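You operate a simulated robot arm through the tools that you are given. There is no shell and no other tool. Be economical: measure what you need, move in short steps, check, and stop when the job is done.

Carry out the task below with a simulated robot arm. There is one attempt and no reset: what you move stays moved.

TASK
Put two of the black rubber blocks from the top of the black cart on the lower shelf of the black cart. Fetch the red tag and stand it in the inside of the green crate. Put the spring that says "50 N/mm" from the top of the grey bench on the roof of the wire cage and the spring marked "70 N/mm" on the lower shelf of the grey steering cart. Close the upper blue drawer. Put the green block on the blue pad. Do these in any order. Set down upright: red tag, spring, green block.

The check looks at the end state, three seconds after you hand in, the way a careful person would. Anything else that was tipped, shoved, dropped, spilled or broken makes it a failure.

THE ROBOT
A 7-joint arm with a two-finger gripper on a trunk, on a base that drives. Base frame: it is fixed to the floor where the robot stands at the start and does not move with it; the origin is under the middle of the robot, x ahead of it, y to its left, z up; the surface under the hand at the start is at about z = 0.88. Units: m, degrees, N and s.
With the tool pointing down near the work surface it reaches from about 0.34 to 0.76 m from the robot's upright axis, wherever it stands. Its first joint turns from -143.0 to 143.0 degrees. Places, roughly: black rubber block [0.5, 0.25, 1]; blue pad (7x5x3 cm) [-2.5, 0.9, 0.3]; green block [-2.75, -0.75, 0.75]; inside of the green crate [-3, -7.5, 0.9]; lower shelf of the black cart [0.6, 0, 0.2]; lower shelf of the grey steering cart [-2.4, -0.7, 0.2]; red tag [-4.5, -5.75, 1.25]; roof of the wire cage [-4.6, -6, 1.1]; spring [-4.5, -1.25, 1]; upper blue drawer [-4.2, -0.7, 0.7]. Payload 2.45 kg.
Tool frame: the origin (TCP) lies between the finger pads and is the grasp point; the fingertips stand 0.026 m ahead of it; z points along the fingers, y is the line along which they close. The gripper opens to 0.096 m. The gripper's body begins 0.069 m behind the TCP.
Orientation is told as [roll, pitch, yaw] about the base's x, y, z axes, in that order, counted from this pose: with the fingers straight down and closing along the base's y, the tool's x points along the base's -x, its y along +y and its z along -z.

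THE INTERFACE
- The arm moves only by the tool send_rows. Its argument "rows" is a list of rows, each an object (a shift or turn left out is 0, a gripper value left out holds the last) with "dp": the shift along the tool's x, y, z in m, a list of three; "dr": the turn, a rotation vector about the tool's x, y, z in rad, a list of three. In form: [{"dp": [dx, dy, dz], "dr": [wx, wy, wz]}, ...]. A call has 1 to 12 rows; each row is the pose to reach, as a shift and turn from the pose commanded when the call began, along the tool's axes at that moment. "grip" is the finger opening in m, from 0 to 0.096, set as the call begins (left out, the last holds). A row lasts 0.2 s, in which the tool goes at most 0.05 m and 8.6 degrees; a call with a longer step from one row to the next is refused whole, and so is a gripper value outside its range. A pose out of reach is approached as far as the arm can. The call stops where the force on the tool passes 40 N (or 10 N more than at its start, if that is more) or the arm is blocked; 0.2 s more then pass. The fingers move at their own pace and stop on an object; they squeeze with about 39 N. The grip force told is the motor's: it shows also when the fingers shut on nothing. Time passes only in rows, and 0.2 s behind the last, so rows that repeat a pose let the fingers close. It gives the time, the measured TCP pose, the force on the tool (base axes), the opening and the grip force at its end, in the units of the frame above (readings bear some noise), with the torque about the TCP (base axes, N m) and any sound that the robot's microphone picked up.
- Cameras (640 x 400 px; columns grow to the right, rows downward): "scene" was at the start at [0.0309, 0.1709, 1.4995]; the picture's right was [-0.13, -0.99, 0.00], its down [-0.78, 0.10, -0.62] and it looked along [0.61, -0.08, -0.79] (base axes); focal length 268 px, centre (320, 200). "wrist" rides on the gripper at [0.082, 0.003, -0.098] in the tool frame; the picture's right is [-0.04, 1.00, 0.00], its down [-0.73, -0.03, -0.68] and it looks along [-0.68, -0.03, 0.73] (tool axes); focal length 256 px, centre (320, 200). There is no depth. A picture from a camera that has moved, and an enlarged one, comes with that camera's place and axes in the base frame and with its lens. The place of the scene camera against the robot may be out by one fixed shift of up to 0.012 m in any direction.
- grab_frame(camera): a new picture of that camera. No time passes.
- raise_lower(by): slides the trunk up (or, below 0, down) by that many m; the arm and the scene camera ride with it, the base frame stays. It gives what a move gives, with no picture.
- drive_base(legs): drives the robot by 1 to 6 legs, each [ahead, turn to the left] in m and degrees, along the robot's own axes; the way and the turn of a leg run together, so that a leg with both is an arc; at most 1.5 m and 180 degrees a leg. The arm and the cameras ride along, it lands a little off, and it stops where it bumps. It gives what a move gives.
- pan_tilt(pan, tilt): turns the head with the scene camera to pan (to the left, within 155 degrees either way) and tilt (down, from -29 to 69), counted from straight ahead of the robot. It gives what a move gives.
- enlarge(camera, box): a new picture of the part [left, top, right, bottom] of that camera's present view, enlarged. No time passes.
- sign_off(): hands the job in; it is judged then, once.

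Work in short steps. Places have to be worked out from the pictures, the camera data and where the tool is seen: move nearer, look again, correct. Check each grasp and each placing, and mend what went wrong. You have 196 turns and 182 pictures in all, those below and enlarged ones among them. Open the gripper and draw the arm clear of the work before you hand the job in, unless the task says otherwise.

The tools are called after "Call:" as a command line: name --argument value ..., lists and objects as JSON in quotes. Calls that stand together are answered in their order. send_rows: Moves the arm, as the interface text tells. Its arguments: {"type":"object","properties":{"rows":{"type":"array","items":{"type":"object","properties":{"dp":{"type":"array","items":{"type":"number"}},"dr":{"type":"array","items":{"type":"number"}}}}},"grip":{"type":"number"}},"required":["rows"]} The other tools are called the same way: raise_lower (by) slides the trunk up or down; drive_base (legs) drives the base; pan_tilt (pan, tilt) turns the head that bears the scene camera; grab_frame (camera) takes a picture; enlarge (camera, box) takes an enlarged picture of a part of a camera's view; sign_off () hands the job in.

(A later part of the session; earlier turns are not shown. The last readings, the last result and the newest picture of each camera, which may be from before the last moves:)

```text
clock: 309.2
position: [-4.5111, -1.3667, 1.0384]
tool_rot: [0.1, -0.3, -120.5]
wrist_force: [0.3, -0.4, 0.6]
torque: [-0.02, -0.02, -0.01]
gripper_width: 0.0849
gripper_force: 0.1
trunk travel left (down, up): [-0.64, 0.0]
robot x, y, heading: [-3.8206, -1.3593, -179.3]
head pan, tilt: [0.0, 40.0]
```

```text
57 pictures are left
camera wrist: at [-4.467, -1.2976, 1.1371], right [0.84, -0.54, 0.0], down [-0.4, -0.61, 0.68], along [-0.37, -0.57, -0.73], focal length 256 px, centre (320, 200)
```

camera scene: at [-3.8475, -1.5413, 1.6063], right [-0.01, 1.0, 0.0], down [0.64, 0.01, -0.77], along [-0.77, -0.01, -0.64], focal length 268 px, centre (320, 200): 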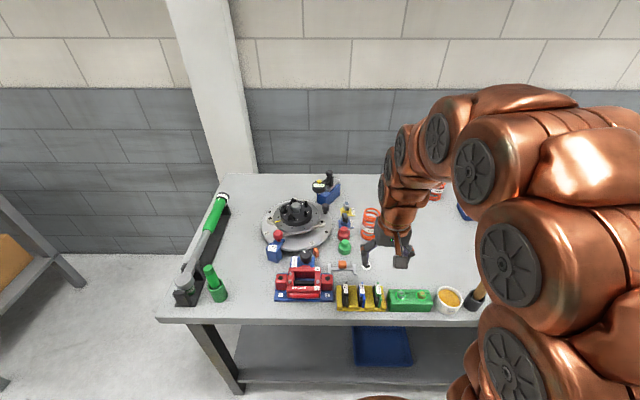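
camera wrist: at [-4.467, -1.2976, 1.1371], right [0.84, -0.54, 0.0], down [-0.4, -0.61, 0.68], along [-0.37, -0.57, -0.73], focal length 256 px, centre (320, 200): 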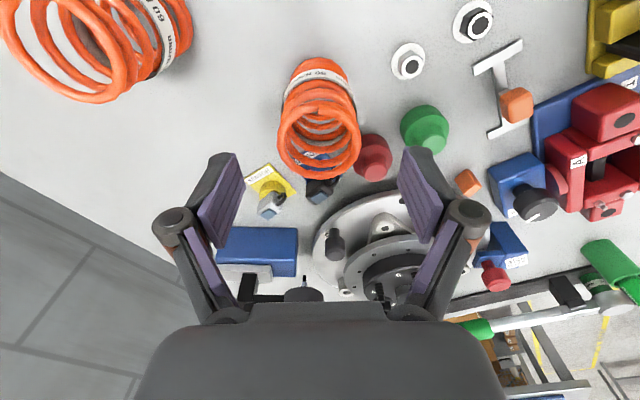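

Centred. I'll descend to z≈0.953 and close.

Call:
send_rows --rows '[{"dp": [0, 0, 0.03]}, {"dp": [0, 0, 0.06]}, {"dp": [0, 0, 0.085]}, {"dp": [0, 0, 0.085]}]'

Call:
send_rows --rows '[{"dp": [0, 0, 0]}, {"dp": [0, 0, 0]}, {"dp": [0, 0, 0]}, {"dp": [0, 0, 0]}]' --grip 0

Call:
grab_frame --camera "wrist"

```text
clock: 310.2
position: [-4.5127, -1.366, 0.9532]
tool_rot: [0.1, -0.3, -120.5]
wrist_force: [-0.1, 0.2, -0.1]
torque: [0.02, 0.0, -0.02]
gripper_width: 0.085
gripper_force: 0.0
trunk travel left (down, up): [-0.64, 0.0]
robot x, y, heading: [-3.8212, -1.3576, -179.5]
head pan, tilt: [0.0, 40.0]
```

```text
clock: 311.2
position: [-4.5127, -1.3663, 0.954]
tool_rot: [0.2, -0.3, -120.5]
wrist_force: [-0.9, 1.5, 2.5]
torque: [-0.06, -0.02, -0.06]
gripper_width: 0.0576
gripper_force: 39.0
trunk travel left (down, up): [-0.64, 0.0]
robot x, y, heading: [-3.8218, -1.3565, -179.3]
head pan, tilt: [0.0, 40.0]
```

```text
56 pictures are left
camera wrist: at [-4.4669, -1.2974, 1.0527], right [0.84, -0.54, 0.0], down [-0.4, -0.61, 0.68], along [-0.37, -0.57, -0.73], focal length 256 px, centre (320, 200)
```

wrist: 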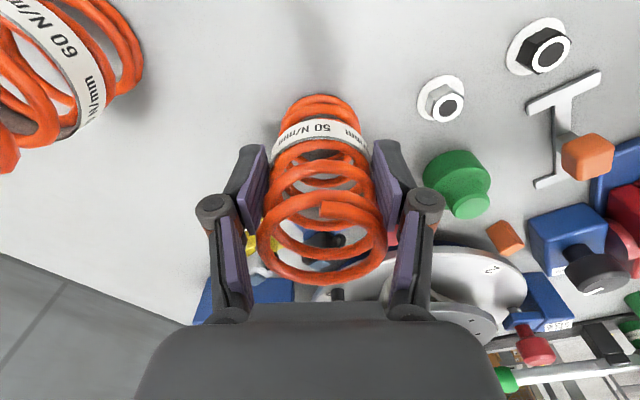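

The 50 spring is gripped. I'll lift it 14 cm and back off.

Call:
send_rows --rows '[{"dp": [0, 0, -0.02]}, {"dp": [0, 0, -0.06]}, {"dp": [0, 0, -0.1]}, {"dp": [0, 0, -0.14]}, {"dp": [0, 0, -0.14]}]'

Call:
grab_frame --camera "wrist"

Call:
drive_base --legs '[[-0.35, 0]]'

Call:
grab_frame --camera "scene"

```text
clock: 312.4
position: [-4.5136, -1.3645, 1.0957]
tool_rot: [0.1, -0.3, -120.4]
wrist_force: [-0.4, 0.4, -4.3]
torque: [0.01, -0.05, 0.02]
gripper_width: 0.0574
gripper_force: 39.3
trunk travel left (down, up): [-0.64, 0.0]
robot x, y, heading: [-3.8226, -1.3571, -179.4]
head pan, tilt: [0.0, 40.0]
```

```text
55 pictures are left
camera wrist: at [-4.4682, -1.2957, 1.1928], right [0.84, -0.54, 0.0], down [-0.4, -0.61, 0.68], along [-0.37, -0.57, -0.73], focal length 256 px, centre (320, 200)
```

wrist: 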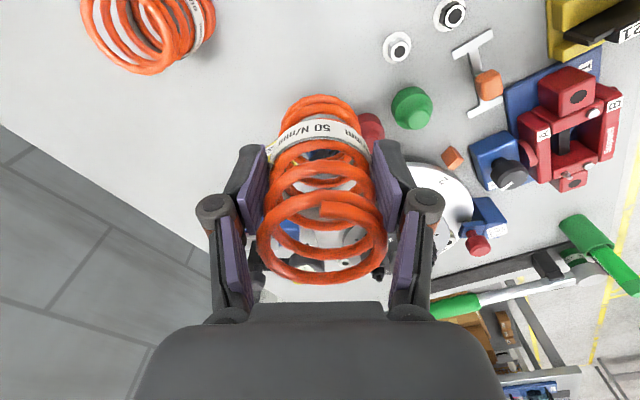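

```text
clock: 314.7
position: [-4.1736, -1.3623, 1.095]
tool_rot: [0.1, -0.2, -120.2]
wrist_force: [0.9, -0.5, -4.7]
torque: [0.01, -0.02, 0.0]
gripper_width: 0.0574
gripper_force: 39.2
trunk travel left (down, up): [-0.64, 0.0]
robot x, y, heading: [-3.4786, -1.3553, -178.9]
head pan, tilt: [0.0, 40.0]
```

```text
54 pictures are left
camera scene: at [-3.5071, -1.536, 1.6062], right [-0.02, 1.0, 0.0], down [0.64, 0.01, -0.77], along [-0.77, -0.01, -0.64], focal length 268 px, centre (320, 200)
```

scene: 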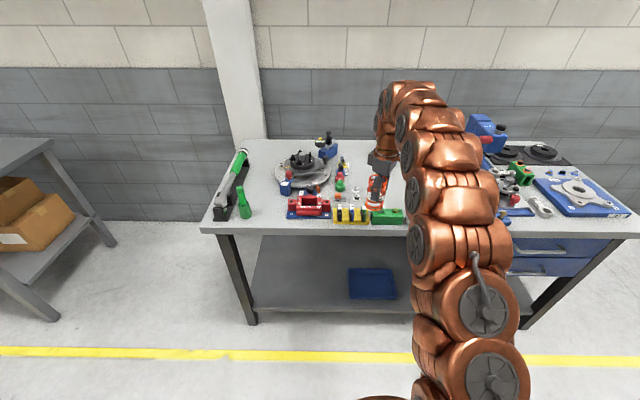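

Clean lift. I'll tuck the arm in, undo the yaw, turn left to face -y, and look down the aisle.

Call:
send_rows --rows '[{"dp": [0.018, 0.03, 0], "dr": [0, 0, 0.149]}, {"dp": [0.036, 0.06, 0], "dr": [0, 0, 0.298]}, {"dp": [0.054, 0.09, 0], "dr": [0, 0, 0.447]}, {"dp": [0.073, 0.122, 0], "dr": [0, 0, 0.596]}, {"dp": [0.091, 0.153, 0], "dr": [0, 0, 0.745]}, {"dp": [0.109, 0.184, 0], "dr": [0, 0, 0.894]}, {"dp": [0.127, 0.215, 0], "dr": [0, 0, 1.04]}, {"dp": [0.127, 0.215, 0], "dr": [0, 0, 1.04]}]'

Call:
drive_base --legs '[[0, 89]]'

Call:
pan_tilt --pan 0 --tilt 18

Call:
grab_frame --camera "scene"

Call:
pan_tilt --pan 45 --tilt 20

Call:
grab_frame --camera "scene"

```text
clock: 316.5
position: [-3.9237, -1.3574, 1.0944]
tool_rot: [0.3, -0.1, -180.0]
wrist_force: [0.3, -0.4, -3.3]
torque: [0.0, 0.0, 0.04]
gripper_width: 0.0575
gripper_force: 39.2
trunk travel left (down, up): [-0.64, 0.0]
robot x, y, heading: [-3.4838, -1.352, -178.8]
head pan, tilt: [0.0, 40.0]
```

```text
clock: 320.6
position: [-3.4879, -1.7942, 1.0937]
tool_rot: [0.3, 0.0, -91.5]
wrist_force: [0.7, 1.1, -4.1]
torque: [0.02, 0.02, -0.04]
gripper_width: 0.0573
gripper_force: 39.2
trunk travel left (down, up): [-0.64, 0.0]
robot x, y, heading: [-3.4829, -1.352, -90.4]
head pan, tilt: [0.0, 40.0]
```

```text
clock: 321.5
position: [-3.4877, -1.7928, 1.0932]
tool_rot: [0.3, 0.0, -91.5]
wrist_force: [-0.4, -0.1, -4.2]
torque: [0.02, 0.02, 0.02]
gripper_width: 0.0574
gripper_force: 39.1
trunk travel left (down, up): [-0.64, 0.0]
robot x, y, heading: [-3.4802, -1.3491, -90.9]
head pan, tilt: [0.0, 18.0]
```

```text
53 pictures are left
camera scene: at [-3.2935, -1.3988, 1.6408], right [-1.0, 0.01, 0.0], down [0.0, 0.31, -0.95], along [-0.01, -0.95, -0.31], focal length 268 px, centre (320, 200)
```

scene: 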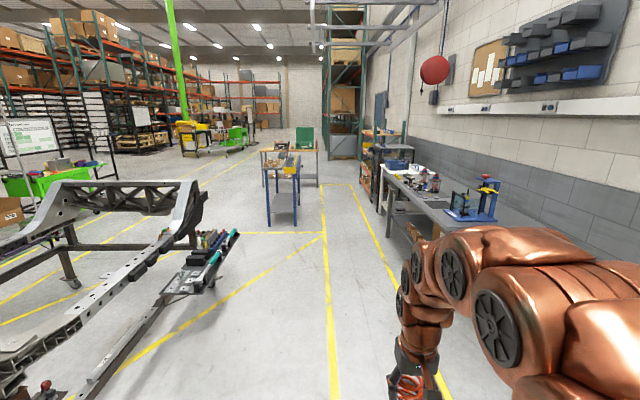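

```text
clock: 322.6
position: [-3.4874, -1.7938, 1.0932]
tool_rot: [0.3, -0.1, -91.4]
wrist_force: [-0.1, -0.2, -2.8]
torque: [0.04, 0.02, -0.03]
gripper_width: 0.0572
gripper_force: 39.3
trunk travel left (down, up): [-0.64, 0.0]
robot x, y, heading: [-3.4824, -1.3505, -90.6]
head pan, tilt: [45.0, 20.0]
```

```text
52 pictures are left
camera scene: at [-3.2274, -1.372, 1.6377], right [-0.71, -0.7, 0.0], down [-0.24, 0.24, -0.94], along [0.66, -0.67, -0.34], focal length 268 px, centre (320, 200)
```

scene: 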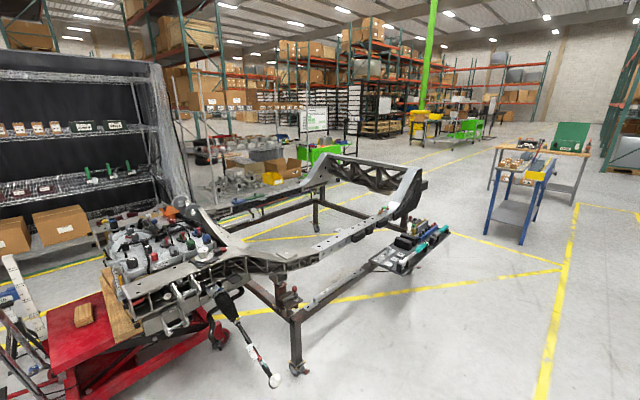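

The aisle ahead is clear: a blue-legged cart near (-2.8, -5) on the left, a second bench on the right at x<-4.2. I'll drive down x≈-3.5 to y≈-4.3 and look again.

Call:
drive_base --legs '[[1.5, 0], [1.45, 0]]'

Call:
pan_tilt --pan 0 --tilt 20

Call:
grab_frame --camera "scene"

Call:
pan_tilt --pan -45 --tilt 25

Call:
grab_frame --camera "scene"

```text
clock: 336.7
position: [-3.5729, -4.7185, 1.0934]
tool_rot: [0.3, 0.0, -93.3]
wrist_force: [0.6, 0.5, -3.0]
torque: [0.01, 0.03, -0.02]
gripper_width: 0.0573
gripper_force: 39.0
trunk travel left (down, up): [-0.64, 0.0]
robot x, y, heading: [-3.5521, -4.2796, -92.3]
head pan, tilt: [45.0, 20.0]
```

```text
clock: 337.8
position: [-3.5716, -4.7185, 1.0926]
tool_rot: [0.3, 0.0, -93.3]
wrist_force: [-0.5, 1.1, -4.2]
torque: [0.06, 0.0, -0.01]
gripper_width: 0.0574
gripper_force: 38.7
trunk travel left (down, up): [-0.64, 0.0]
robot x, y, heading: [-3.554, -4.2733, -92.3]
head pan, tilt: [0.0, 20.0]
```

```text
51 pictures are left
camera scene: at [-3.3652, -4.3293, 1.6377], right [-1.0, 0.04, 0.0], down [0.01, 0.34, -0.94], along [-0.04, -0.94, -0.34], focal length 268 px, centre (320, 200)
```

scene: 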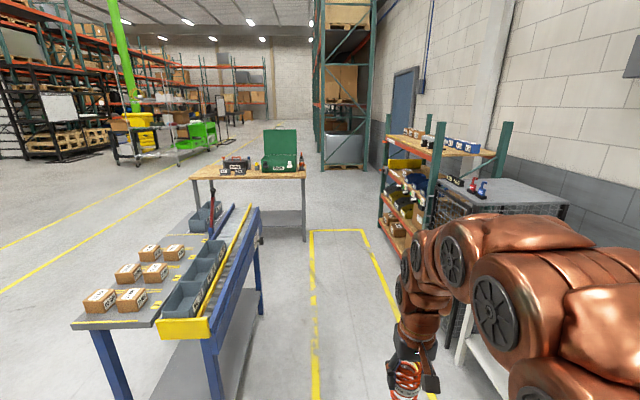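

```text
clock: 339.0
position: [-3.5729, -4.7188, 1.0924]
tool_rot: [0.3, 0.0, -93.3]
wrist_force: [-0.1, -0.6, -3.9]
torque: [0.04, 0.02, 0.01]
gripper_width: 0.057
gripper_force: 38.7
trunk travel left (down, up): [-0.64, 0.0]
robot x, y, heading: [-3.5526, -4.2774, -92.4]
head pan, tilt: [-45.0, 25.0]
```

```text
50 pictures are left
camera scene: at [-3.4291, -4.2986, 1.6296], right [-0.68, 0.74, 0.0], down [0.31, 0.29, -0.91], along [-0.67, -0.61, -0.42], focal length 268 px, centre (320, 200)
```

scene: 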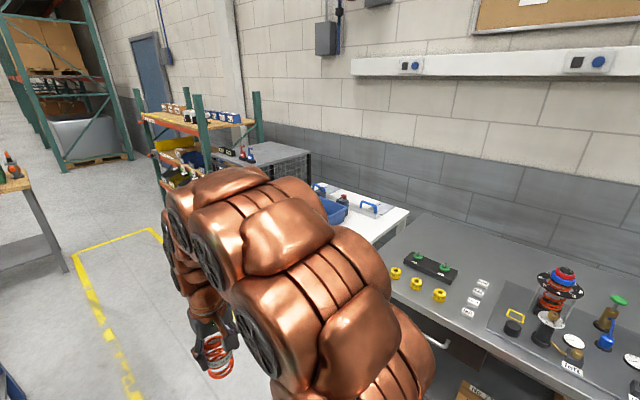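

The wire cage is on the right with a flat grey roof; red and blue items stand on its edge. I'll zoom in.

Call:
enlarge --camera "scene" --box '[190, 110, 334, 200]'

Call:
pan_tilt --pan -15 --tilt 20

Call:
enlarge --camera "scene" --box '[290, 120, 546, 280]'

```text
4.44 times, centred on (262, 155) of scene
camera zoom: at [-3.4291, -4.2986, 1.6296], right [-0.68, 0.74, 0.0], down [0.31, 0.29, -0.91], along [-0.67, -0.61, -0.42], focal length 1192 px, centre (578, 400)
```

zoom: 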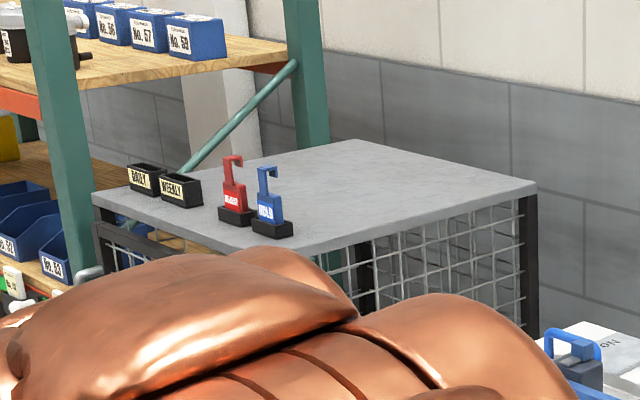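

```text
clock: 339.9
position: [-3.5723, -4.7187, 1.0918]
tool_rot: [0.3, 0.0, -93.3]
wrist_force: [1.1, 0.3, -3.8]
torque: [0.05, -0.01, 0.0]
gripper_width: 0.0573
gripper_force: 38.8
trunk travel left (down, up): [-0.64, 0.0]
robot x, y, heading: [-3.5509, -4.278, -92.5]
head pan, tilt: [-15.0, 20.0]
```

```text
2.50 times, centred on (418, 200) of scene
camera zoom: at [-3.3893, -4.3251, 1.6377], right [-0.95, 0.3, 0.0], down [0.1, 0.33, -0.94], along [-0.28, -0.9, -0.34], focal length 670 px, centre (75, 200)
```

zoom: 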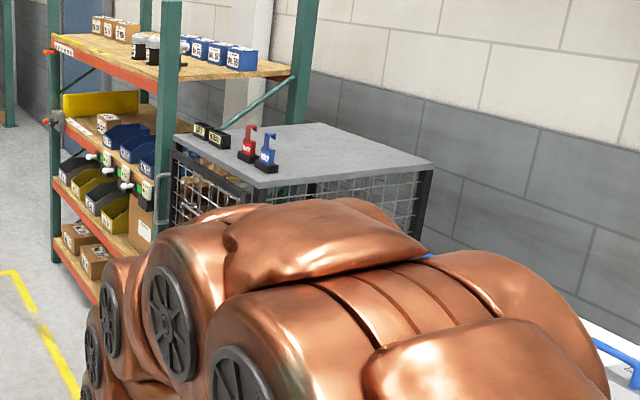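

The red tag stands in a small black base near the roof's front edge (about (-4.42, -5.95)), next to a blue one. The roof spans x -4.33…-4.9, y -5.73…-6.22. To pass the spring over the tags I need height, so I'll test how high the vertical tool can go.

Call:
send_rows --rows '[{"dp": [0, 0, -0.045]}, {"dp": [0, 0, -0.09]}, {"dp": [0, 0, -0.135]}, {"dp": [0, 0, -0.18]}, {"dp": [0, 0, -0.22]}, {"dp": [0, 0, -0.26]}, {"dp": [0, 0, -0.26]}]'

Call:
pan_tilt --pan -35 --tilt 20

Call:
grab_frame --camera "scene"

```text
clock: 341.5
position: [-3.5753, -4.7177, 1.3549]
tool_rot: [0.3, 0.0, -93.3]
wrist_force: [-0.4, -0.5, -4.3]
torque: [0.03, -0.01, 0.01]
gripper_width: 0.0572
gripper_force: 38.7
trunk travel left (down, up): [-0.64, 0.0]
robot x, y, heading: [-3.5497, -4.2773, -92.4]
head pan, tilt: [-15.0, 20.0]
```

```text
clock: 342.3
position: [-3.5749, -4.7189, 1.3549]
tool_rot: [0.3, -0.1, -93.2]
wrist_force: [0.8, -0.5, -4.7]
torque: [0.03, 0.0, -0.02]
gripper_width: 0.0572
gripper_force: 39.3
trunk travel left (down, up): [-0.64, 0.0]
robot x, y, heading: [-3.5508, -4.2753, -92.4]
head pan, tilt: [-35.0, 20.0]
```

```text
47 pictures are left
camera scene: at [-3.4178, -4.3103, 1.6377], right [-0.79, 0.61, 0.0], down [0.21, 0.27, -0.94], along [-0.57, -0.75, -0.34], focal length 268 px, centre (320, 200)
```

scene: 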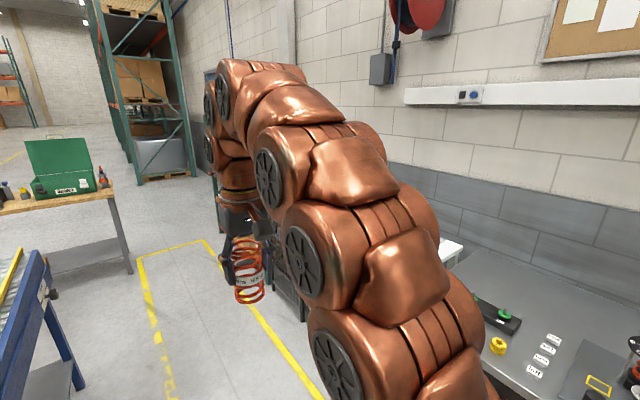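

The tool can reach z=1.355, enough to carry the spring over the tags. I'll drive to y≈-5.9 and turn to face the cage.

Call:
drive_base --legs '[[1.3, 0], [0.3, 0], [0, -88]]'

Call:
pan_tilt --pan 10 --tilt 35

Call:
grab_frame --camera "scene"

Call:
grab_frame --camera "wrist"

```text
clock: 354.4
position: [-4.0782, -5.8778, 1.3552]
tool_rot: [0.4, 0.0, 177.5]
wrist_force: [0.6, 0.0, -4.8]
torque: [0.02, -0.06, 0.06]
gripper_width: 0.0569
gripper_force: 38.9
trunk travel left (down, up): [-0.64, 0.0]
robot x, y, heading: [-3.6367, -5.8955, 178.5]
head pan, tilt: [-35.0, 20.0]
```

```text
clock: 355.5
position: [-4.0788, -5.878, 1.3552]
tool_rot: [0.2, 0.0, 177.5]
wrist_force: [-0.7, -0.1, -3.6]
torque: [0.0, -0.06, -0.02]
gripper_width: 0.0571
gripper_force: 39.4
trunk travel left (down, up): [-0.64, 0.0]
robot x, y, heading: [-3.6379, -5.892, 178.4]
head pan, tilt: [10.0, 35.0]
```

```text
46 pictures are left
camera scene: at [-3.6723, -6.0928, 1.6138], right [-0.14, 0.99, 0.0], down [0.57, 0.08, -0.82], along [-0.81, -0.12, -0.57], focal length 268 px, centre (320, 200)
```

scene: 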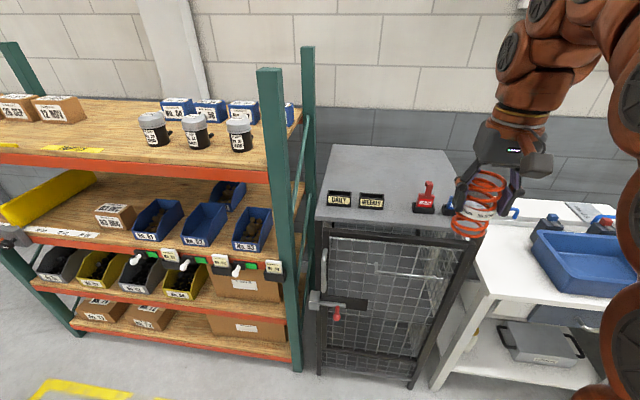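

```text
45 pictures are left
camera wrist: at [-3.9955, -5.8851, 1.4533], right [-0.08, -1.0, 0.0], down [-0.73, 0.06, 0.68], along [-0.68, 0.05, -0.73], focal length 256 px, centre (320, 200)
```

wrist: 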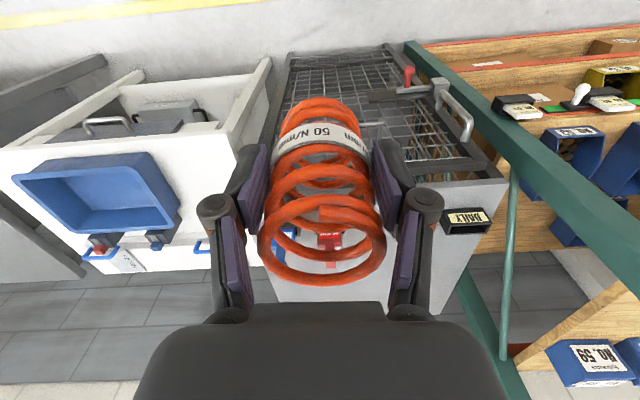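

Red tag is at (-4.375, -5.868), roof z≈1.10. I'll put the spring at about (-4.53, -5.96), behind and left of the tags. Drive 0.2 m closer, then extend at height.

Call:
drive_base --legs '[[0.2, 0]]'

Call:
send_rows --rows '[{"dp": [0, 0.04, 0]}, {"dp": [-0.03, 0.075, 0]}, {"dp": [-0.07, 0.075, 0]}, {"dp": [-0.11, 0.075, 0]}, {"dp": [-0.15, 0.075, 0]}, {"dp": [-0.19, 0.075, 0]}, {"dp": [-0.23, 0.075, 0]}, {"dp": [-0.25, 0.075, 0]}, {"dp": [-0.25, 0.075, 0]}]'

Call:
grab_frame --camera "scene"

Call:
grab_frame --camera "wrist"

```text
clock: 357.1
position: [-4.2798, -5.8748, 1.3556]
tool_rot: [0.3, 0.0, 177.8]
wrist_force: [1.1, -0.9, -3.6]
torque: [0.0, 0.02, -0.02]
gripper_width: 0.0568
gripper_force: 39.4
trunk travel left (down, up): [-0.64, 0.0]
robot x, y, heading: [-3.84, -5.8923, 179.0]
head pan, tilt: [10.0, 35.0]
```

```text
clock: 359.1
position: [-4.442, -5.9133, 1.2763]
tool_rot: [0.3, 0.0, 177.7]
wrist_force: [-0.7, -0.4, -4.4]
torque: [-0.02, -0.03, 0.03]
gripper_width: 0.0567
gripper_force: 38.5
out of reach, approached as far as the arm can: row 2, 3, 4, 5, 6, 7, 8, 9
trunk travel left (down, up): [-0.64, 0.0]
robot x, y, heading: [-3.8368, -5.8916, 178.6]
head pan, tilt: [10.0, 35.0]
```

```text
44 pictures are left
camera scene: at [-3.8749, -6.0877, 1.6138], right [-0.15, 0.99, 0.0], down [0.57, 0.09, -0.82], along [-0.81, -0.12, -0.57], focal length 268 px, centre (320, 200)
```

scene: 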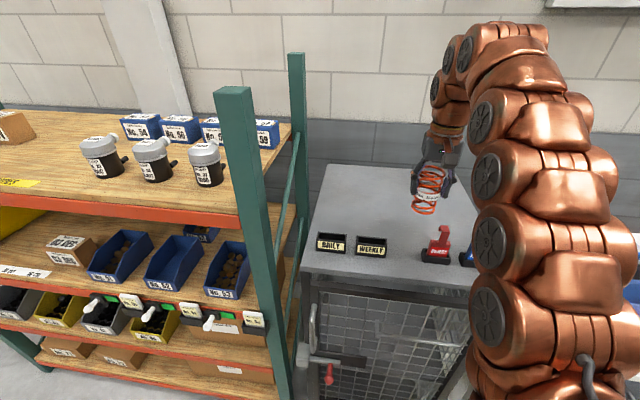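

```text
43 pictures are left
camera wrist: at [-4.3608, -5.9187, 1.3752], right [-0.08, -1.0, 0.0], down [-0.73, 0.06, 0.68], along [-0.68, 0.05, -0.73], focal length 256 px, centre (320, 200)
```

wrist: 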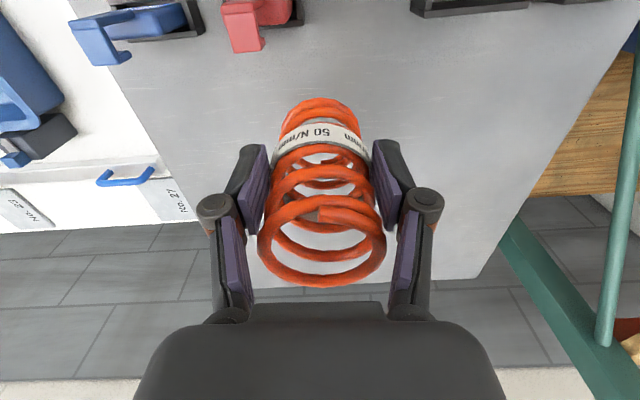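

The arm dipped to z=1.276 at full stretch but passed the tags; both still stand. I'll continue outward and lower to z≈1.21.

Call:
send_rows --rows '[{"dp": [-0.03, 0.015, 0.02]}, {"dp": [-0.06, 0.03, 0.04]}, {"dp": [-0.09, 0.035, 0.065]}, {"dp": [-0.09, 0.035, 0.065]}]'

Call:
enlarge --camera "scene" --box '[290, 140, 514, 280]'

```text
clock: 360.1
position: [-4.5217, -5.9445, 1.2006]
tool_rot: [0.3, -0.1, 177.8]
wrist_force: [0.3, -0.2, -3.9]
torque: [0.03, -0.01, 0.02]
gripper_width: 0.057
gripper_force: 39.4
out of reach, approached as far as the arm can: row 2, 3, 4
trunk travel left (down, up): [-0.64, 0.0]
robot x, y, heading: [-3.8407, -5.8909, 178.6]
head pan, tilt: [10.0, 35.0]
```

```text
2.86 times, centred on (402, 210) of scene
camera zoom: at [-3.874, -6.0876, 1.6139], right [-0.15, 0.99, 0.0], down [0.57, 0.09, -0.82], along [-0.81, -0.12, -0.57], focal length 766 px, centre (86, 171)
```

zoom: 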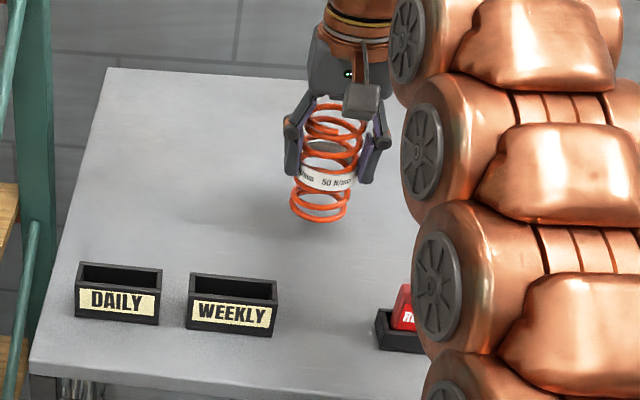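

Clear space below. I'll lower gently to contact (expected at TCP z≈1.165).

Call:
send_rows --rows '[{"dp": [0, 0, 0.015]}, {"dp": [0, 0, 0.025]}, {"dp": [0, 0, 0.029]}, {"dp": [0, 0, 0.033]}, {"dp": [0, 0, 0.037]}, {"dp": [0, 0, 0.041]}, {"dp": [0, 0, 0.045]}, {"dp": [0, 0, 0.049]}]'

Call:
grab_frame --camera "wrist"

```text
clock: 361.4
position: [-4.5196, -5.9459, 1.168]
tool_rot: [0.3, -0.5, 177.7]
wrist_force: [6.6, -1.0, 21.6]
torque: [0.57, -0.49, -0.16]
gripper_width: 0.0572
gripper_force: 39.6
trunk travel left (down, up): [-0.64, 0.0]
robot x, y, heading: [-3.8418, -5.8886, 178.8]
head pan, tilt: [10.0, 35.0]
stopped in row 6: the force on the tool passed its limit at 47 N (the readings are from after the stop); the commanded pose is now the measured one
```

```text
41 pictures are left
camera wrist: at [-4.4374, -5.9519, 1.2642], right [-0.08, -1.0, 0.01], down [-0.73, 0.06, 0.69], along [-0.68, 0.05, -0.73], focal length 256 px, centre (320, 200)
```

wrist: 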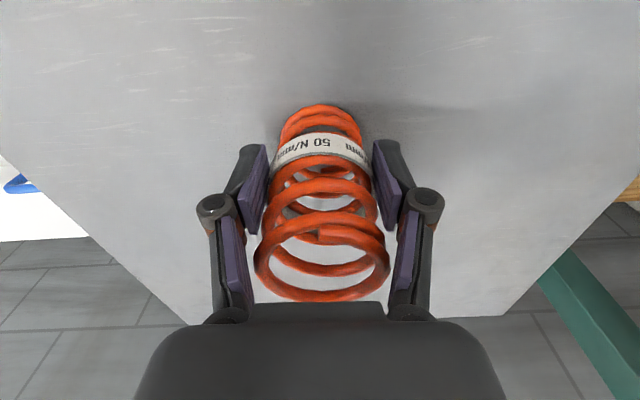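

Contact at z=1.168. I'll ease 2 mm, release and rise straight up.

Call:
send_rows --rows '[{"dp": [0, 0, -0.002]}, {"dp": [0, 0, -0.002]}]'

Call:
send_rows --rows '[{"dp": [0, 0, 0]}, {"dp": [0, 0, 0]}, {"dp": [0, 0, 0]}]' --grip 0.09

Call:
send_rows --rows '[{"dp": [0, 0, -0.03]}, {"dp": [0.01, 0, -0.07]}, {"dp": [0.045, 0, -0.1]}, {"dp": [0.08, 0, -0.13]}, {"dp": [0.12, 0, -0.15]}, {"dp": [0.12, 0, -0.15]}]'

Call:
grab_frame --camera "wrist"

Call:
grab_frame --camera "scene"

```text
clock: 361.9
position: [-4.5223, -5.9454, 1.1673]
tool_rot: [0.3, -0.3, 177.8]
wrist_force: [2.8, -0.5, 2.6]
torque: [0.17, -0.07, -0.08]
gripper_width: 0.057
gripper_force: 38.7
trunk travel left (down, up): [-0.64, 0.0]
robot x, y, heading: [-3.8402, -5.8907, 178.6]
head pan, tilt: [10.0, 35.0]
```

```text
clock: 362.8
position: [-4.5219, -5.9459, 1.1667]
tool_rot: [0.3, -0.4, 177.8]
wrist_force: [-0.6, -0.6, 0.3]
torque: [-0.01, 0.0, 0.0]
gripper_width: 0.0901
gripper_force: 0.0
trunk travel left (down, up): [-0.64, 0.0]
robot x, y, heading: [-3.8392, -5.8906, 178.5]
head pan, tilt: [10.0, 35.0]
```

```text
clock: 364.1
position: [-4.3987, -5.9514, 1.3082]
tool_rot: [0.4, -0.3, 177.8]
wrist_force: [0.2, 1.5, -0.4]
torque: [-0.02, 0.01, -0.02]
gripper_width: 0.0902
gripper_force: 0.0
out of reach, approached as far as the arm can: row 2, 3, 4, 5, 6
trunk travel left (down, up): [-0.64, 0.0]
robot x, y, heading: [-3.8406, -5.8918, 178.4]
head pan, tilt: [10.0, 35.0]
```

```text
40 pictures are left
camera wrist: at [-4.3164, -5.957, 1.4055], right [-0.08, -1.0, 0.0], down [-0.73, 0.06, 0.68], along [-0.68, 0.05, -0.73], focal length 256 px, centre (320, 200)
```

wrist: 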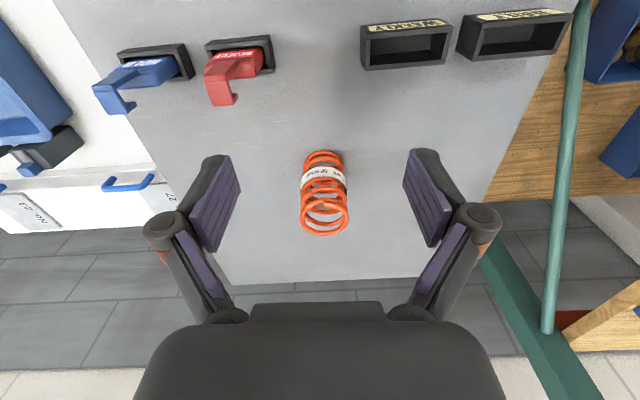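

```text
39 pictures are left
camera scene: at [-3.8739, -6.0877, 1.6138], right [-0.15, 0.99, 0.0], down [0.57, 0.09, -0.82], along [-0.81, -0.12, -0.57], focal length 268 px, centre (320, 200)
```

scene: 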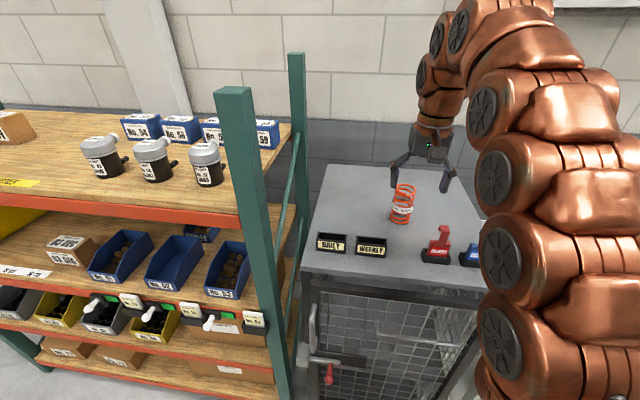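

The 50 spring stands on the roof. Now a close look at the red tag.

Call:
enlarge --camera "wrist" --box '[80, 20, 304, 160]'

Call:
enlarge --camera "scene" --box '[400, 210, 496, 270]'

```text
2.86 times, centred on (192, 90) of wrist
camera zoom: at [-4.3164, -5.957, 1.4055], right [-0.08, -1.0, 0.0], down [-0.73, 0.06, 0.68], along [-0.68, 0.05, -0.73], focal length 731 px, centre (686, 514)
```

zoom: 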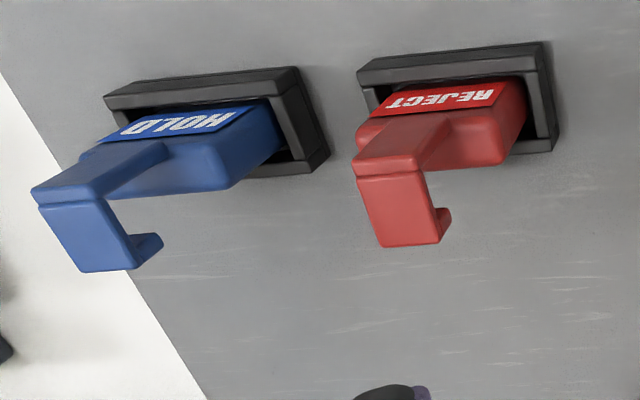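

```text
6.67 times, centred on (448, 240) of scene
camera zoom: at [-3.8739, -6.0877, 1.6138], right [-0.15, 0.99, 0.0], down [0.57, 0.09, -0.82], along [-0.81, -0.12, -0.57], focal length 1788 px, centre (-533, -67)
```

zoom: 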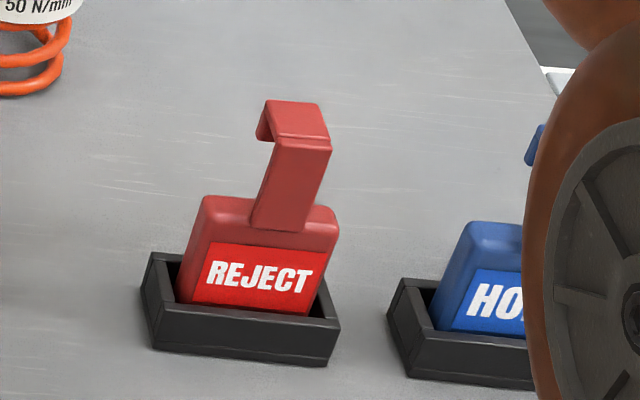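

The red "REJECT" tag stands loosely in a small black tray: body about 5.3 cm wide, with a narrow stem and hook above. Before choosing the grip I'll look at the green crate.

Call:
pan_tilt --pan 115 --tilt 25

Call:
grab_frame --camera "scene"

```text
clock: 366.0
position: [-4.4002, -5.9505, 1.3078]
tool_rot: [0.3, -0.4, 177.7]
wrist_force: [0.0, 0.3, -1.2]
torque: [0.03, -0.01, -0.01]
gripper_width: 0.0901
gripper_force: 0.0
trunk travel left (down, up): [-0.64, 0.0]
robot x, y, heading: [-3.8416, -5.8904, 178.8]
head pan, tilt: [115.0, 25.0]
```

```text
36 pictures are left
camera scene: at [-3.7506, -6.159, 1.6296], right [-0.92, -0.4, 0.0], down [-0.17, 0.39, -0.91], along [0.36, -0.83, -0.42], focal length 268 px, centre (320, 200)
```

scene: 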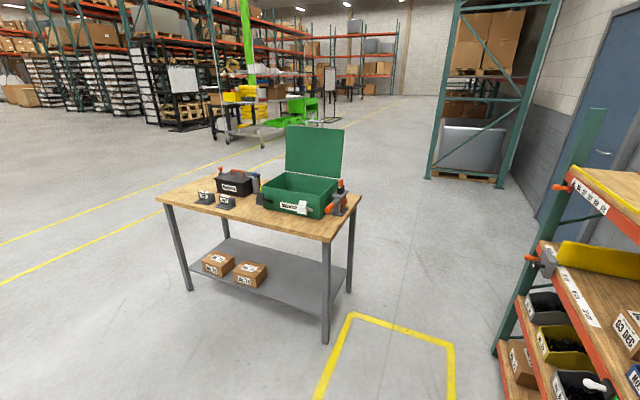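

The crate stands open on a wooden table to the south, with its lid at the far side. I'll grip the tag by its body sides along y. The gap to the blue tag is only about 2 cm, so I'll use a 63 mm opening. Moving over the red tag at height now.

Call:
send_rows --rows '[{"dp": [0.008, -0.038, -0.005], "dr": [0, 0, -0.035]}, {"dp": [0.017, -0.077, -0.01], "dr": [0, 0, -0.035]}, {"dp": [0.017, -0.077, -0.01], "dr": [0, 0, -0.035]}]' --grip 0.063

Call:
grab_frame --camera "wrist"

```text
clock: 366.8
position: [-4.3792, -5.8732, 1.3174]
tool_rot: [0.2, -0.4, 179.9]
wrist_force: [0.1, -0.4, 0.5]
torque: [-0.03, 0.0, -0.01]
gripper_width: 0.0632
gripper_force: 0.1
trunk travel left (down, up): [-0.64, 0.0]
robot x, y, heading: [-3.8374, -5.8896, 178.4]
head pan, tilt: [115.0, 25.0]
```

```text
35 pictures are left
camera wrist: at [-4.2959, -5.8771, 1.4155], right [-0.04, -1.0, 0.0], down [-0.73, 0.04, 0.68], along [-0.68, 0.03, -0.73], focal length 256 px, centre (320, 200)
```

wrist: 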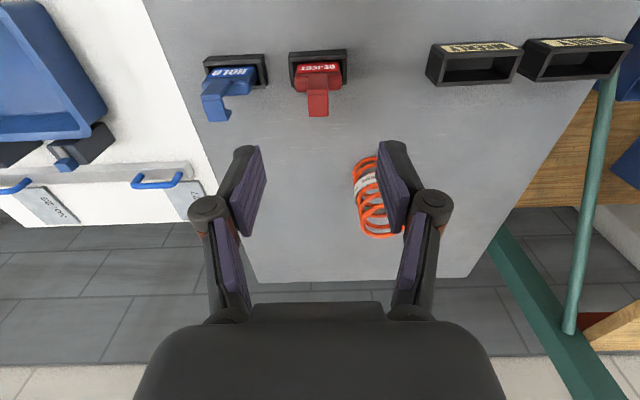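

The tag is centred under the gripper. I'll descend to z≈1.195 and check finger clearance on both sides.

Call:
send_rows --rows '[{"dp": [0, 0, 0.04]}, {"dp": [0, 0, 0.08]}, {"dp": [0, 0, 0.118]}, {"dp": [0, 0, 0.118]}]'

Call:
enlarge --camera "wrist" --box '[200, 60, 440, 210]'

```text
clock: 367.8
position: [-4.3803, -5.875, 1.198]
tool_rot: [0.2, -0.5, 179.8]
wrist_force: [0.3, 0.9, 0.2]
torque: [-0.02, -0.04, 0.0]
gripper_width: 0.0631
gripper_force: 0.1
trunk travel left (down, up): [-0.64, 0.0]
robot x, y, heading: [-3.8413, -5.889, 178.6]
head pan, tilt: [115.0, 25.0]
```

```text
2.67 times, centred on (320, 135) of wrist
camera zoom: at [-4.298, -5.8783, 1.2962], right [-0.04, -1.0, 0.0], down [-0.73, 0.04, 0.68], along [-0.68, 0.03, -0.73], focal length 683 px, centre (320, 373)
```

zoom: 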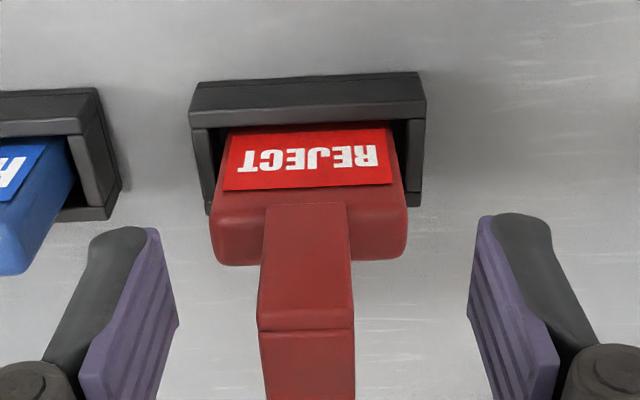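

Well aligned: shoulder at ≈1.165, hook top ≈1.20. I'll shift 2.5 mm, descend to z≈1.157 and close.

Call:
send_rows --rows '[{"dp": [0, -0.0025, 0.02]}, {"dp": [0, -0.0025, 0.035]}, {"dp": [0, -0.0025, 0.041]}, {"dp": [0, -0.0025, 0.041]}]'

Call:
send_rows --rows '[{"dp": [0, 0, 0]}, {"dp": [0, 0, 0]}, {"dp": [0, 0, 0]}, {"dp": [0, 0, 0]}]' --grip 0

Call:
grab_frame --camera "wrist"

```text
clock: 368.8
position: [-4.381, -5.8722, 1.1578]
tool_rot: [0.2, -0.5, 179.9]
wrist_force: [0.4, -0.2, 0.6]
torque: [-0.03, 0.0, 0.03]
gripper_width: 0.0628
gripper_force: 0.1
trunk travel left (down, up): [-0.64, 0.0]
robot x, y, heading: [-3.8382, -5.8898, 178.5]
head pan, tilt: [115.0, 25.0]
```

```text
clock: 369.8
position: [-4.3814, -5.8736, 1.1584]
tool_rot: [0.2, -0.3, 179.8]
wrist_force: [0.1, 0.2, 1.4]
torque: [0.05, 0.01, 0.02]
gripper_width: 0.0447
gripper_force: 38.8
trunk travel left (down, up): [-0.64, 0.0]
robot x, y, heading: [-3.8396, -5.8924, 178.6]
head pan, tilt: [115.0, 25.0]
```

```text
33 pictures are left
camera wrist: at [-4.2985, -5.8761, 1.2559], right [-0.04, -1.0, 0.0], down [-0.73, 0.04, 0.68], along [-0.68, 0.03, -0.73], focal length 256 px, centre (320, 200)
```

wrist: 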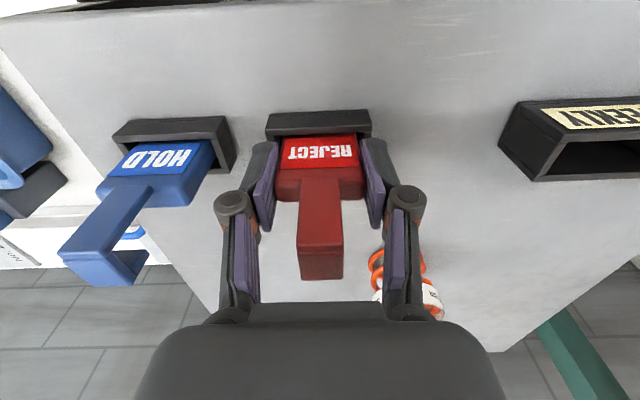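

Gripped (44.7 mm). I'll lift slowly and check that the tray stays behind.

Call:
send_rows --rows '[{"dp": [0, 0, -0.01]}, {"dp": [0, 0, -0.02]}, {"dp": [0, 0, -0.035]}, {"dp": [0, 0, -0.06]}, {"dp": [0, 0, -0.1]}, {"dp": [0.02, 0, -0.14]}, {"dp": [0.02, 0, -0.14]}]'

Call:
grab_frame --camera "wrist"

```text
clock: 371.4
position: [-4.3595, -5.8717, 1.3006]
tool_rot: [0.2, -0.4, 179.8]
wrist_force: [0.6, -0.3, 0.2]
torque: [-0.01, 0.03, -0.01]
gripper_width: 0.0447
gripper_force: 39.0
trunk travel left (down, up): [-0.64, 0.0]
robot x, y, heading: [-3.842, -5.888, 178.4]
head pan, tilt: [115.0, 25.0]
```

```text
32 pictures are left
camera wrist: at [-4.2763, -5.8747, 1.3984], right [-0.04, -1.0, 0.0], down [-0.73, 0.04, 0.68], along [-0.68, 0.03, -0.73], focal length 256 px, centre (320, 200)
```

wrist: 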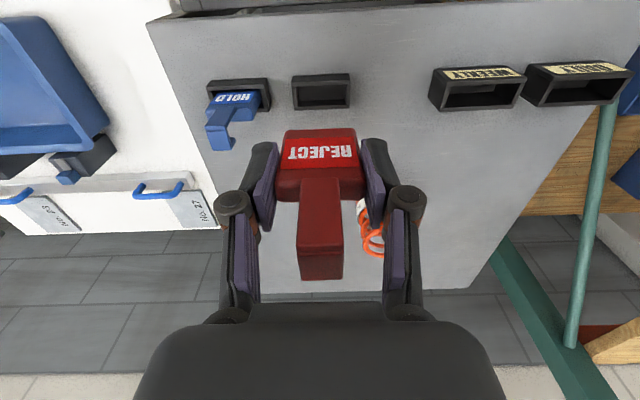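

The tag is out and its tray stayed put; its underside is about 5 cm below the TCP. I'll back off and drive by legs to about (-3.14, -6.81) facing the crate.

Call:
drive_base --legs '[[-0.25, 0], [0, 91.5], [0.6, 0], [0, 55], [0.5, 0], [0, -55]]'

Call:
pan_tilt --pan 0 --tilt 42

Call:
grab_frame --camera "scene"

Call:
grab_frame --camera "wrist"

```text
clock: 387.5
position: [-3.216, -7.3053, 1.3012]
tool_rot: [0.2, -0.3, -91.0]
wrist_force: [-0.1, -0.6, -1.0]
torque: [0.0, -0.01, -0.01]
gripper_width: 0.0446
gripper_force: 39.5
trunk travel left (down, up): [-0.64, 0.0]
robot x, y, heading: [-3.1903, -6.7869, -92.4]
head pan, tilt: [115.0, 25.0]
```

```text
clock: 389.4
position: [-3.2145, -7.3056, 1.3016]
tool_rot: [0.2, -0.4, -91.0]
wrist_force: [0.1, 0.1, -0.6]
torque: [0.06, 0.01, 0.0]
gripper_width: 0.0446
gripper_force: 39.4
trunk travel left (down, up): [-0.64, 0.0]
robot x, y, heading: [-3.1903, -6.7859, -92.0]
head pan, tilt: [0.0, 42.0]
```

```text
31 pictures are left
camera scene: at [-3.0032, -6.8275, 1.6033], right [-1.0, 0.04, 0.0], down [0.02, 0.67, -0.74], along [-0.03, -0.74, -0.67], focal length 268 px, centre (320, 200)
```

scene: 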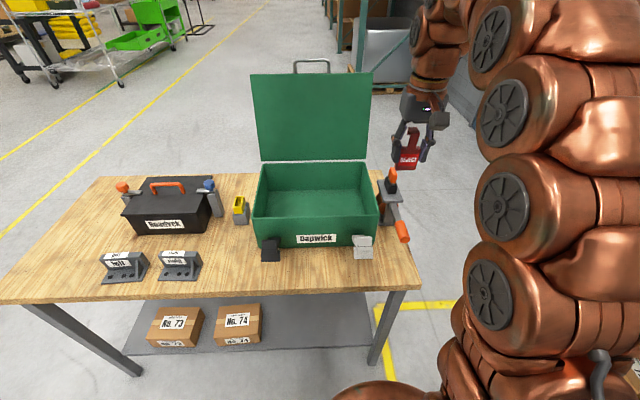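

```text
30 pictures are left
camera wrist: at [-3.2113, -7.224, 1.3979], right [1.0, -0.06, 0.0], down [-0.04, -0.73, 0.68], along [-0.04, -0.68, -0.73], focal length 256 px, centre (320, 200)
```

wrist: 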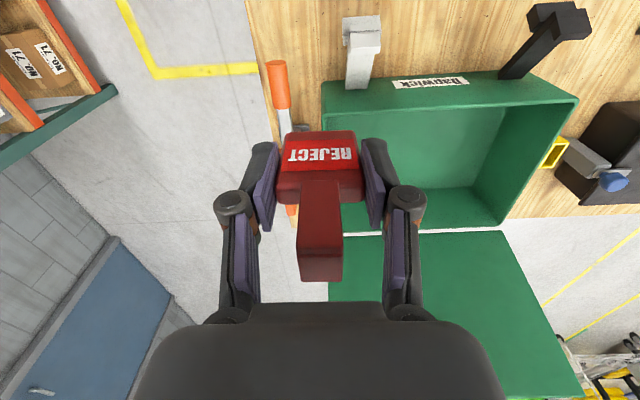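

The crate is empty inside. I'll enlarge the wrist view to fix its rim and floor.

Call:
enlarge --camera "wrist" --box '[300, 50, 604, 240]'

Call:
enlarge --camera "scene" --box '[240, 140, 432, 260]'

```text
2.11 times, centred on (452, 145) of wrist
camera zoom: at [-3.2113, -7.224, 1.3979], right [1.0, -0.06, 0.0], down [-0.04, -0.73, 0.68], along [-0.04, -0.68, -0.73], focal length 539 px, centre (42, 316)
```

zoom: 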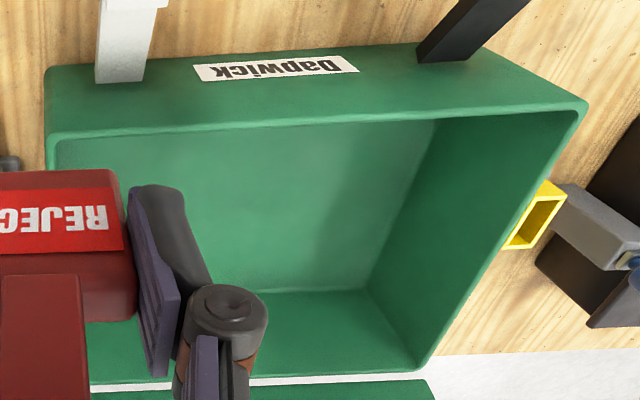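

```text
3.33 times, centred on (336, 200) of scene
camera zoom: at [-3.0032, -6.8275, 1.6033], right [-1.0, 0.04, 0.0], down [0.02, 0.67, -0.74], along [-0.03, -0.74, -0.67], focal length 894 px, centre (267, 200)
```

zoom: 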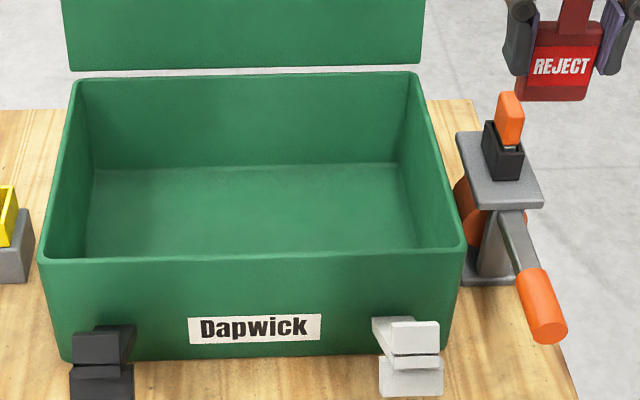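

The crate spans x -3.22…-2.815, y -7.42…-7.73, rim z≈0.985, floor ≈0.86. I'll aim the tag at (-3.03, -7.55). Drive 8 cm closer and move over the crate at z≈1.17.

Call:
drive_base --legs '[[0.08, 0]]'

Call:
send_rows --rows '[{"dp": [0, 0.038, 0.02]}, {"dp": [-0.02, 0.07, 0.045]}, {"dp": [-0.045, 0.1, 0.07]}, {"dp": [-0.075, 0.13, 0.09]}, {"dp": [-0.105, 0.16, 0.11]}, {"dp": [-0.135, 0.19, 0.12]}, {"dp": [-0.162, 0.19, 0.13]}, {"dp": [-0.162, 0.19, 0.13]}]'

Call:
grab_frame --camera "scene"

Call:
grab_frame --camera "wrist"

```text
clock: 390.5
position: [-3.2187, -7.3874, 1.3019]
tool_rot: [0.2, -0.4, -90.8]
wrist_force: [0.1, 0.3, 0.4]
torque: [-0.02, -0.04, -0.01]
gripper_width: 0.0444
gripper_force: 39.1
trunk travel left (down, up): [-0.64, 0.0]
robot x, y, heading: [-3.193, -6.8704, -92.0]
head pan, tilt: [0.0, 42.0]
```

```text
clock: 392.3
position: [-3.0333, -7.5549, 1.1723]
tool_rot: [0.3, -0.4, -90.9]
wrist_force: [0.3, -0.4, -1.6]
torque: [0.02, 0.02, 0.02]
gripper_width: 0.0446
gripper_force: 39.1
trunk travel left (down, up): [-0.64, 0.0]
robot x, y, heading: [-3.1929, -6.8697, -91.8]
head pan, tilt: [0.0, 42.0]
```

```text
27 pictures are left
camera scene: at [-3.0061, -6.909, 1.6033], right [-1.0, 0.04, 0.0], down [0.02, 0.67, -0.74], along [-0.03, -0.74, -0.67], focal length 268 px, centre (320, 200)
```

scene: 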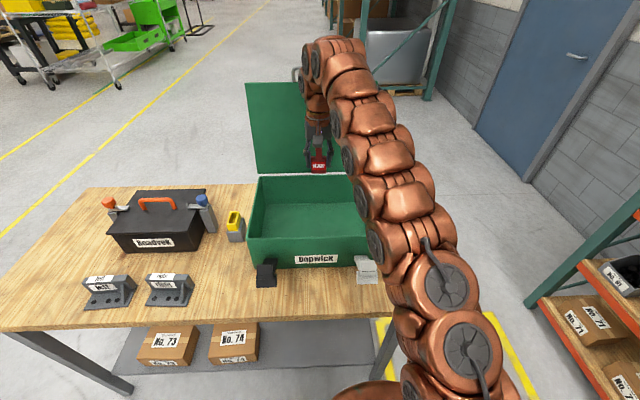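

```text
26 pictures are left
camera wrist: at [-3.0276, -7.4729, 1.2701], right [1.0, -0.06, 0.0], down [-0.04, -0.73, 0.68], along [-0.04, -0.68, -0.73], focal length 256 px, centre (320, 200)
```

wrist: 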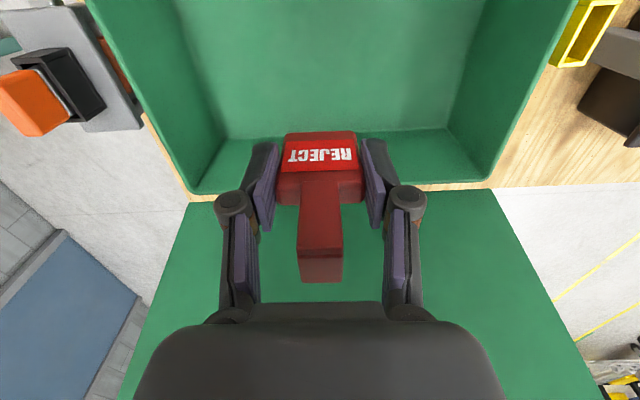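

Good clearance on all sides. I'll lower to z≈0.935 (tag bottom ≈0.885) first.

Call:
send_rows --rows '[{"dp": [0, 0, 0.045]}, {"dp": [0, 0, 0.09]}, {"dp": [0, 0, 0.135]}, {"dp": [0, 0, 0.18]}, {"dp": [0, 0, 0.22]}, {"dp": [0, 0, 0.237]}, {"dp": [0, 0, 0.237]}]'

Call:
grab_frame --camera "wrist"

Call:
enlarge --camera "scene" --box '[230, 150, 390, 280]'

```text
clock: 393.9
position: [-3.0291, -7.5538, 0.9362]
tool_rot: [0.1, -0.4, -90.9]
wrist_force: [-1.0, 0.5, -0.2]
torque: [-0.03, 0.01, 0.02]
gripper_width: 0.0446
gripper_force: 39.0
trunk travel left (down, up): [-0.64, 0.0]
robot x, y, heading: [-3.1923, -6.8693, -92.0]
head pan, tilt: [0.0, 42.0]
```

```text
25 pictures are left
camera wrist: at [-3.0247, -7.4727, 1.0336], right [1.0, -0.06, 0.0], down [-0.04, -0.73, 0.68], along [-0.03, -0.68, -0.73], focal length 256 px, centre (320, 200)
```

wrist: 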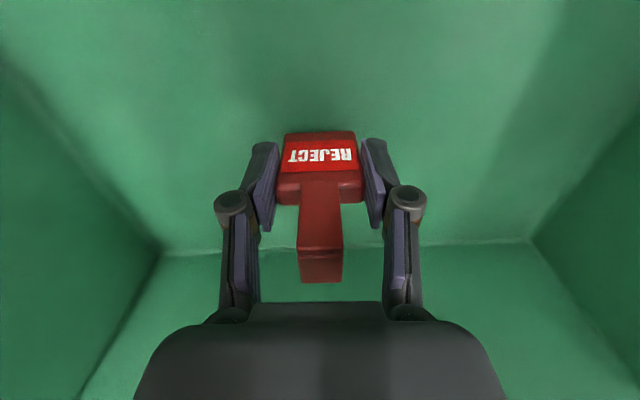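

```text
3.08 times, centred on (310, 215) of scene
camera zoom: at [-3.0061, -6.9088, 1.6033], right [-1.0, 0.04, 0.0], down [0.02, 0.67, -0.74], along [-0.03, -0.74, -0.67], focal length 825 px, centre (351, 154)
```

zoom: 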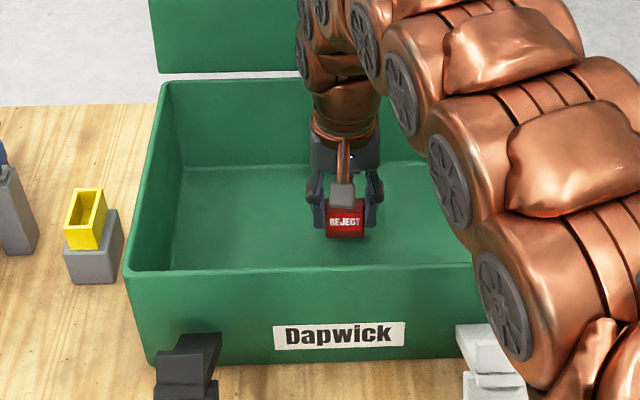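

Floor looks to be at z≈0.855. I'll step down gently to contact.

Call:
send_rows --rows '[{"dp": [0, 0, 0.012]}, {"dp": [0, 0, 0.02]}, {"dp": [0, 0, 0.023]}, {"dp": [0, 0, 0.026]}, {"dp": [0, 0, 0.029]}, {"dp": [0, 0, 0.032]}, {"dp": [0, 0, 0.035]}, {"dp": [0, 0, 0.038]}]'

```text
clock: 395.7
position: [-3.03, -7.555, 0.8987]
tool_rot: [0.4, -0.6, -90.9]
wrist_force: [-0.3, 2.1, 31.0]
torque: [-0.07, 0.01, -0.05]
gripper_width: 0.0446
gripper_force: 39.0
trunk travel left (down, up): [-0.64, 0.0]
robot x, y, heading: [-3.1918, -6.8658, -92.2]
head pan, tilt: [0.0, 42.0]
```

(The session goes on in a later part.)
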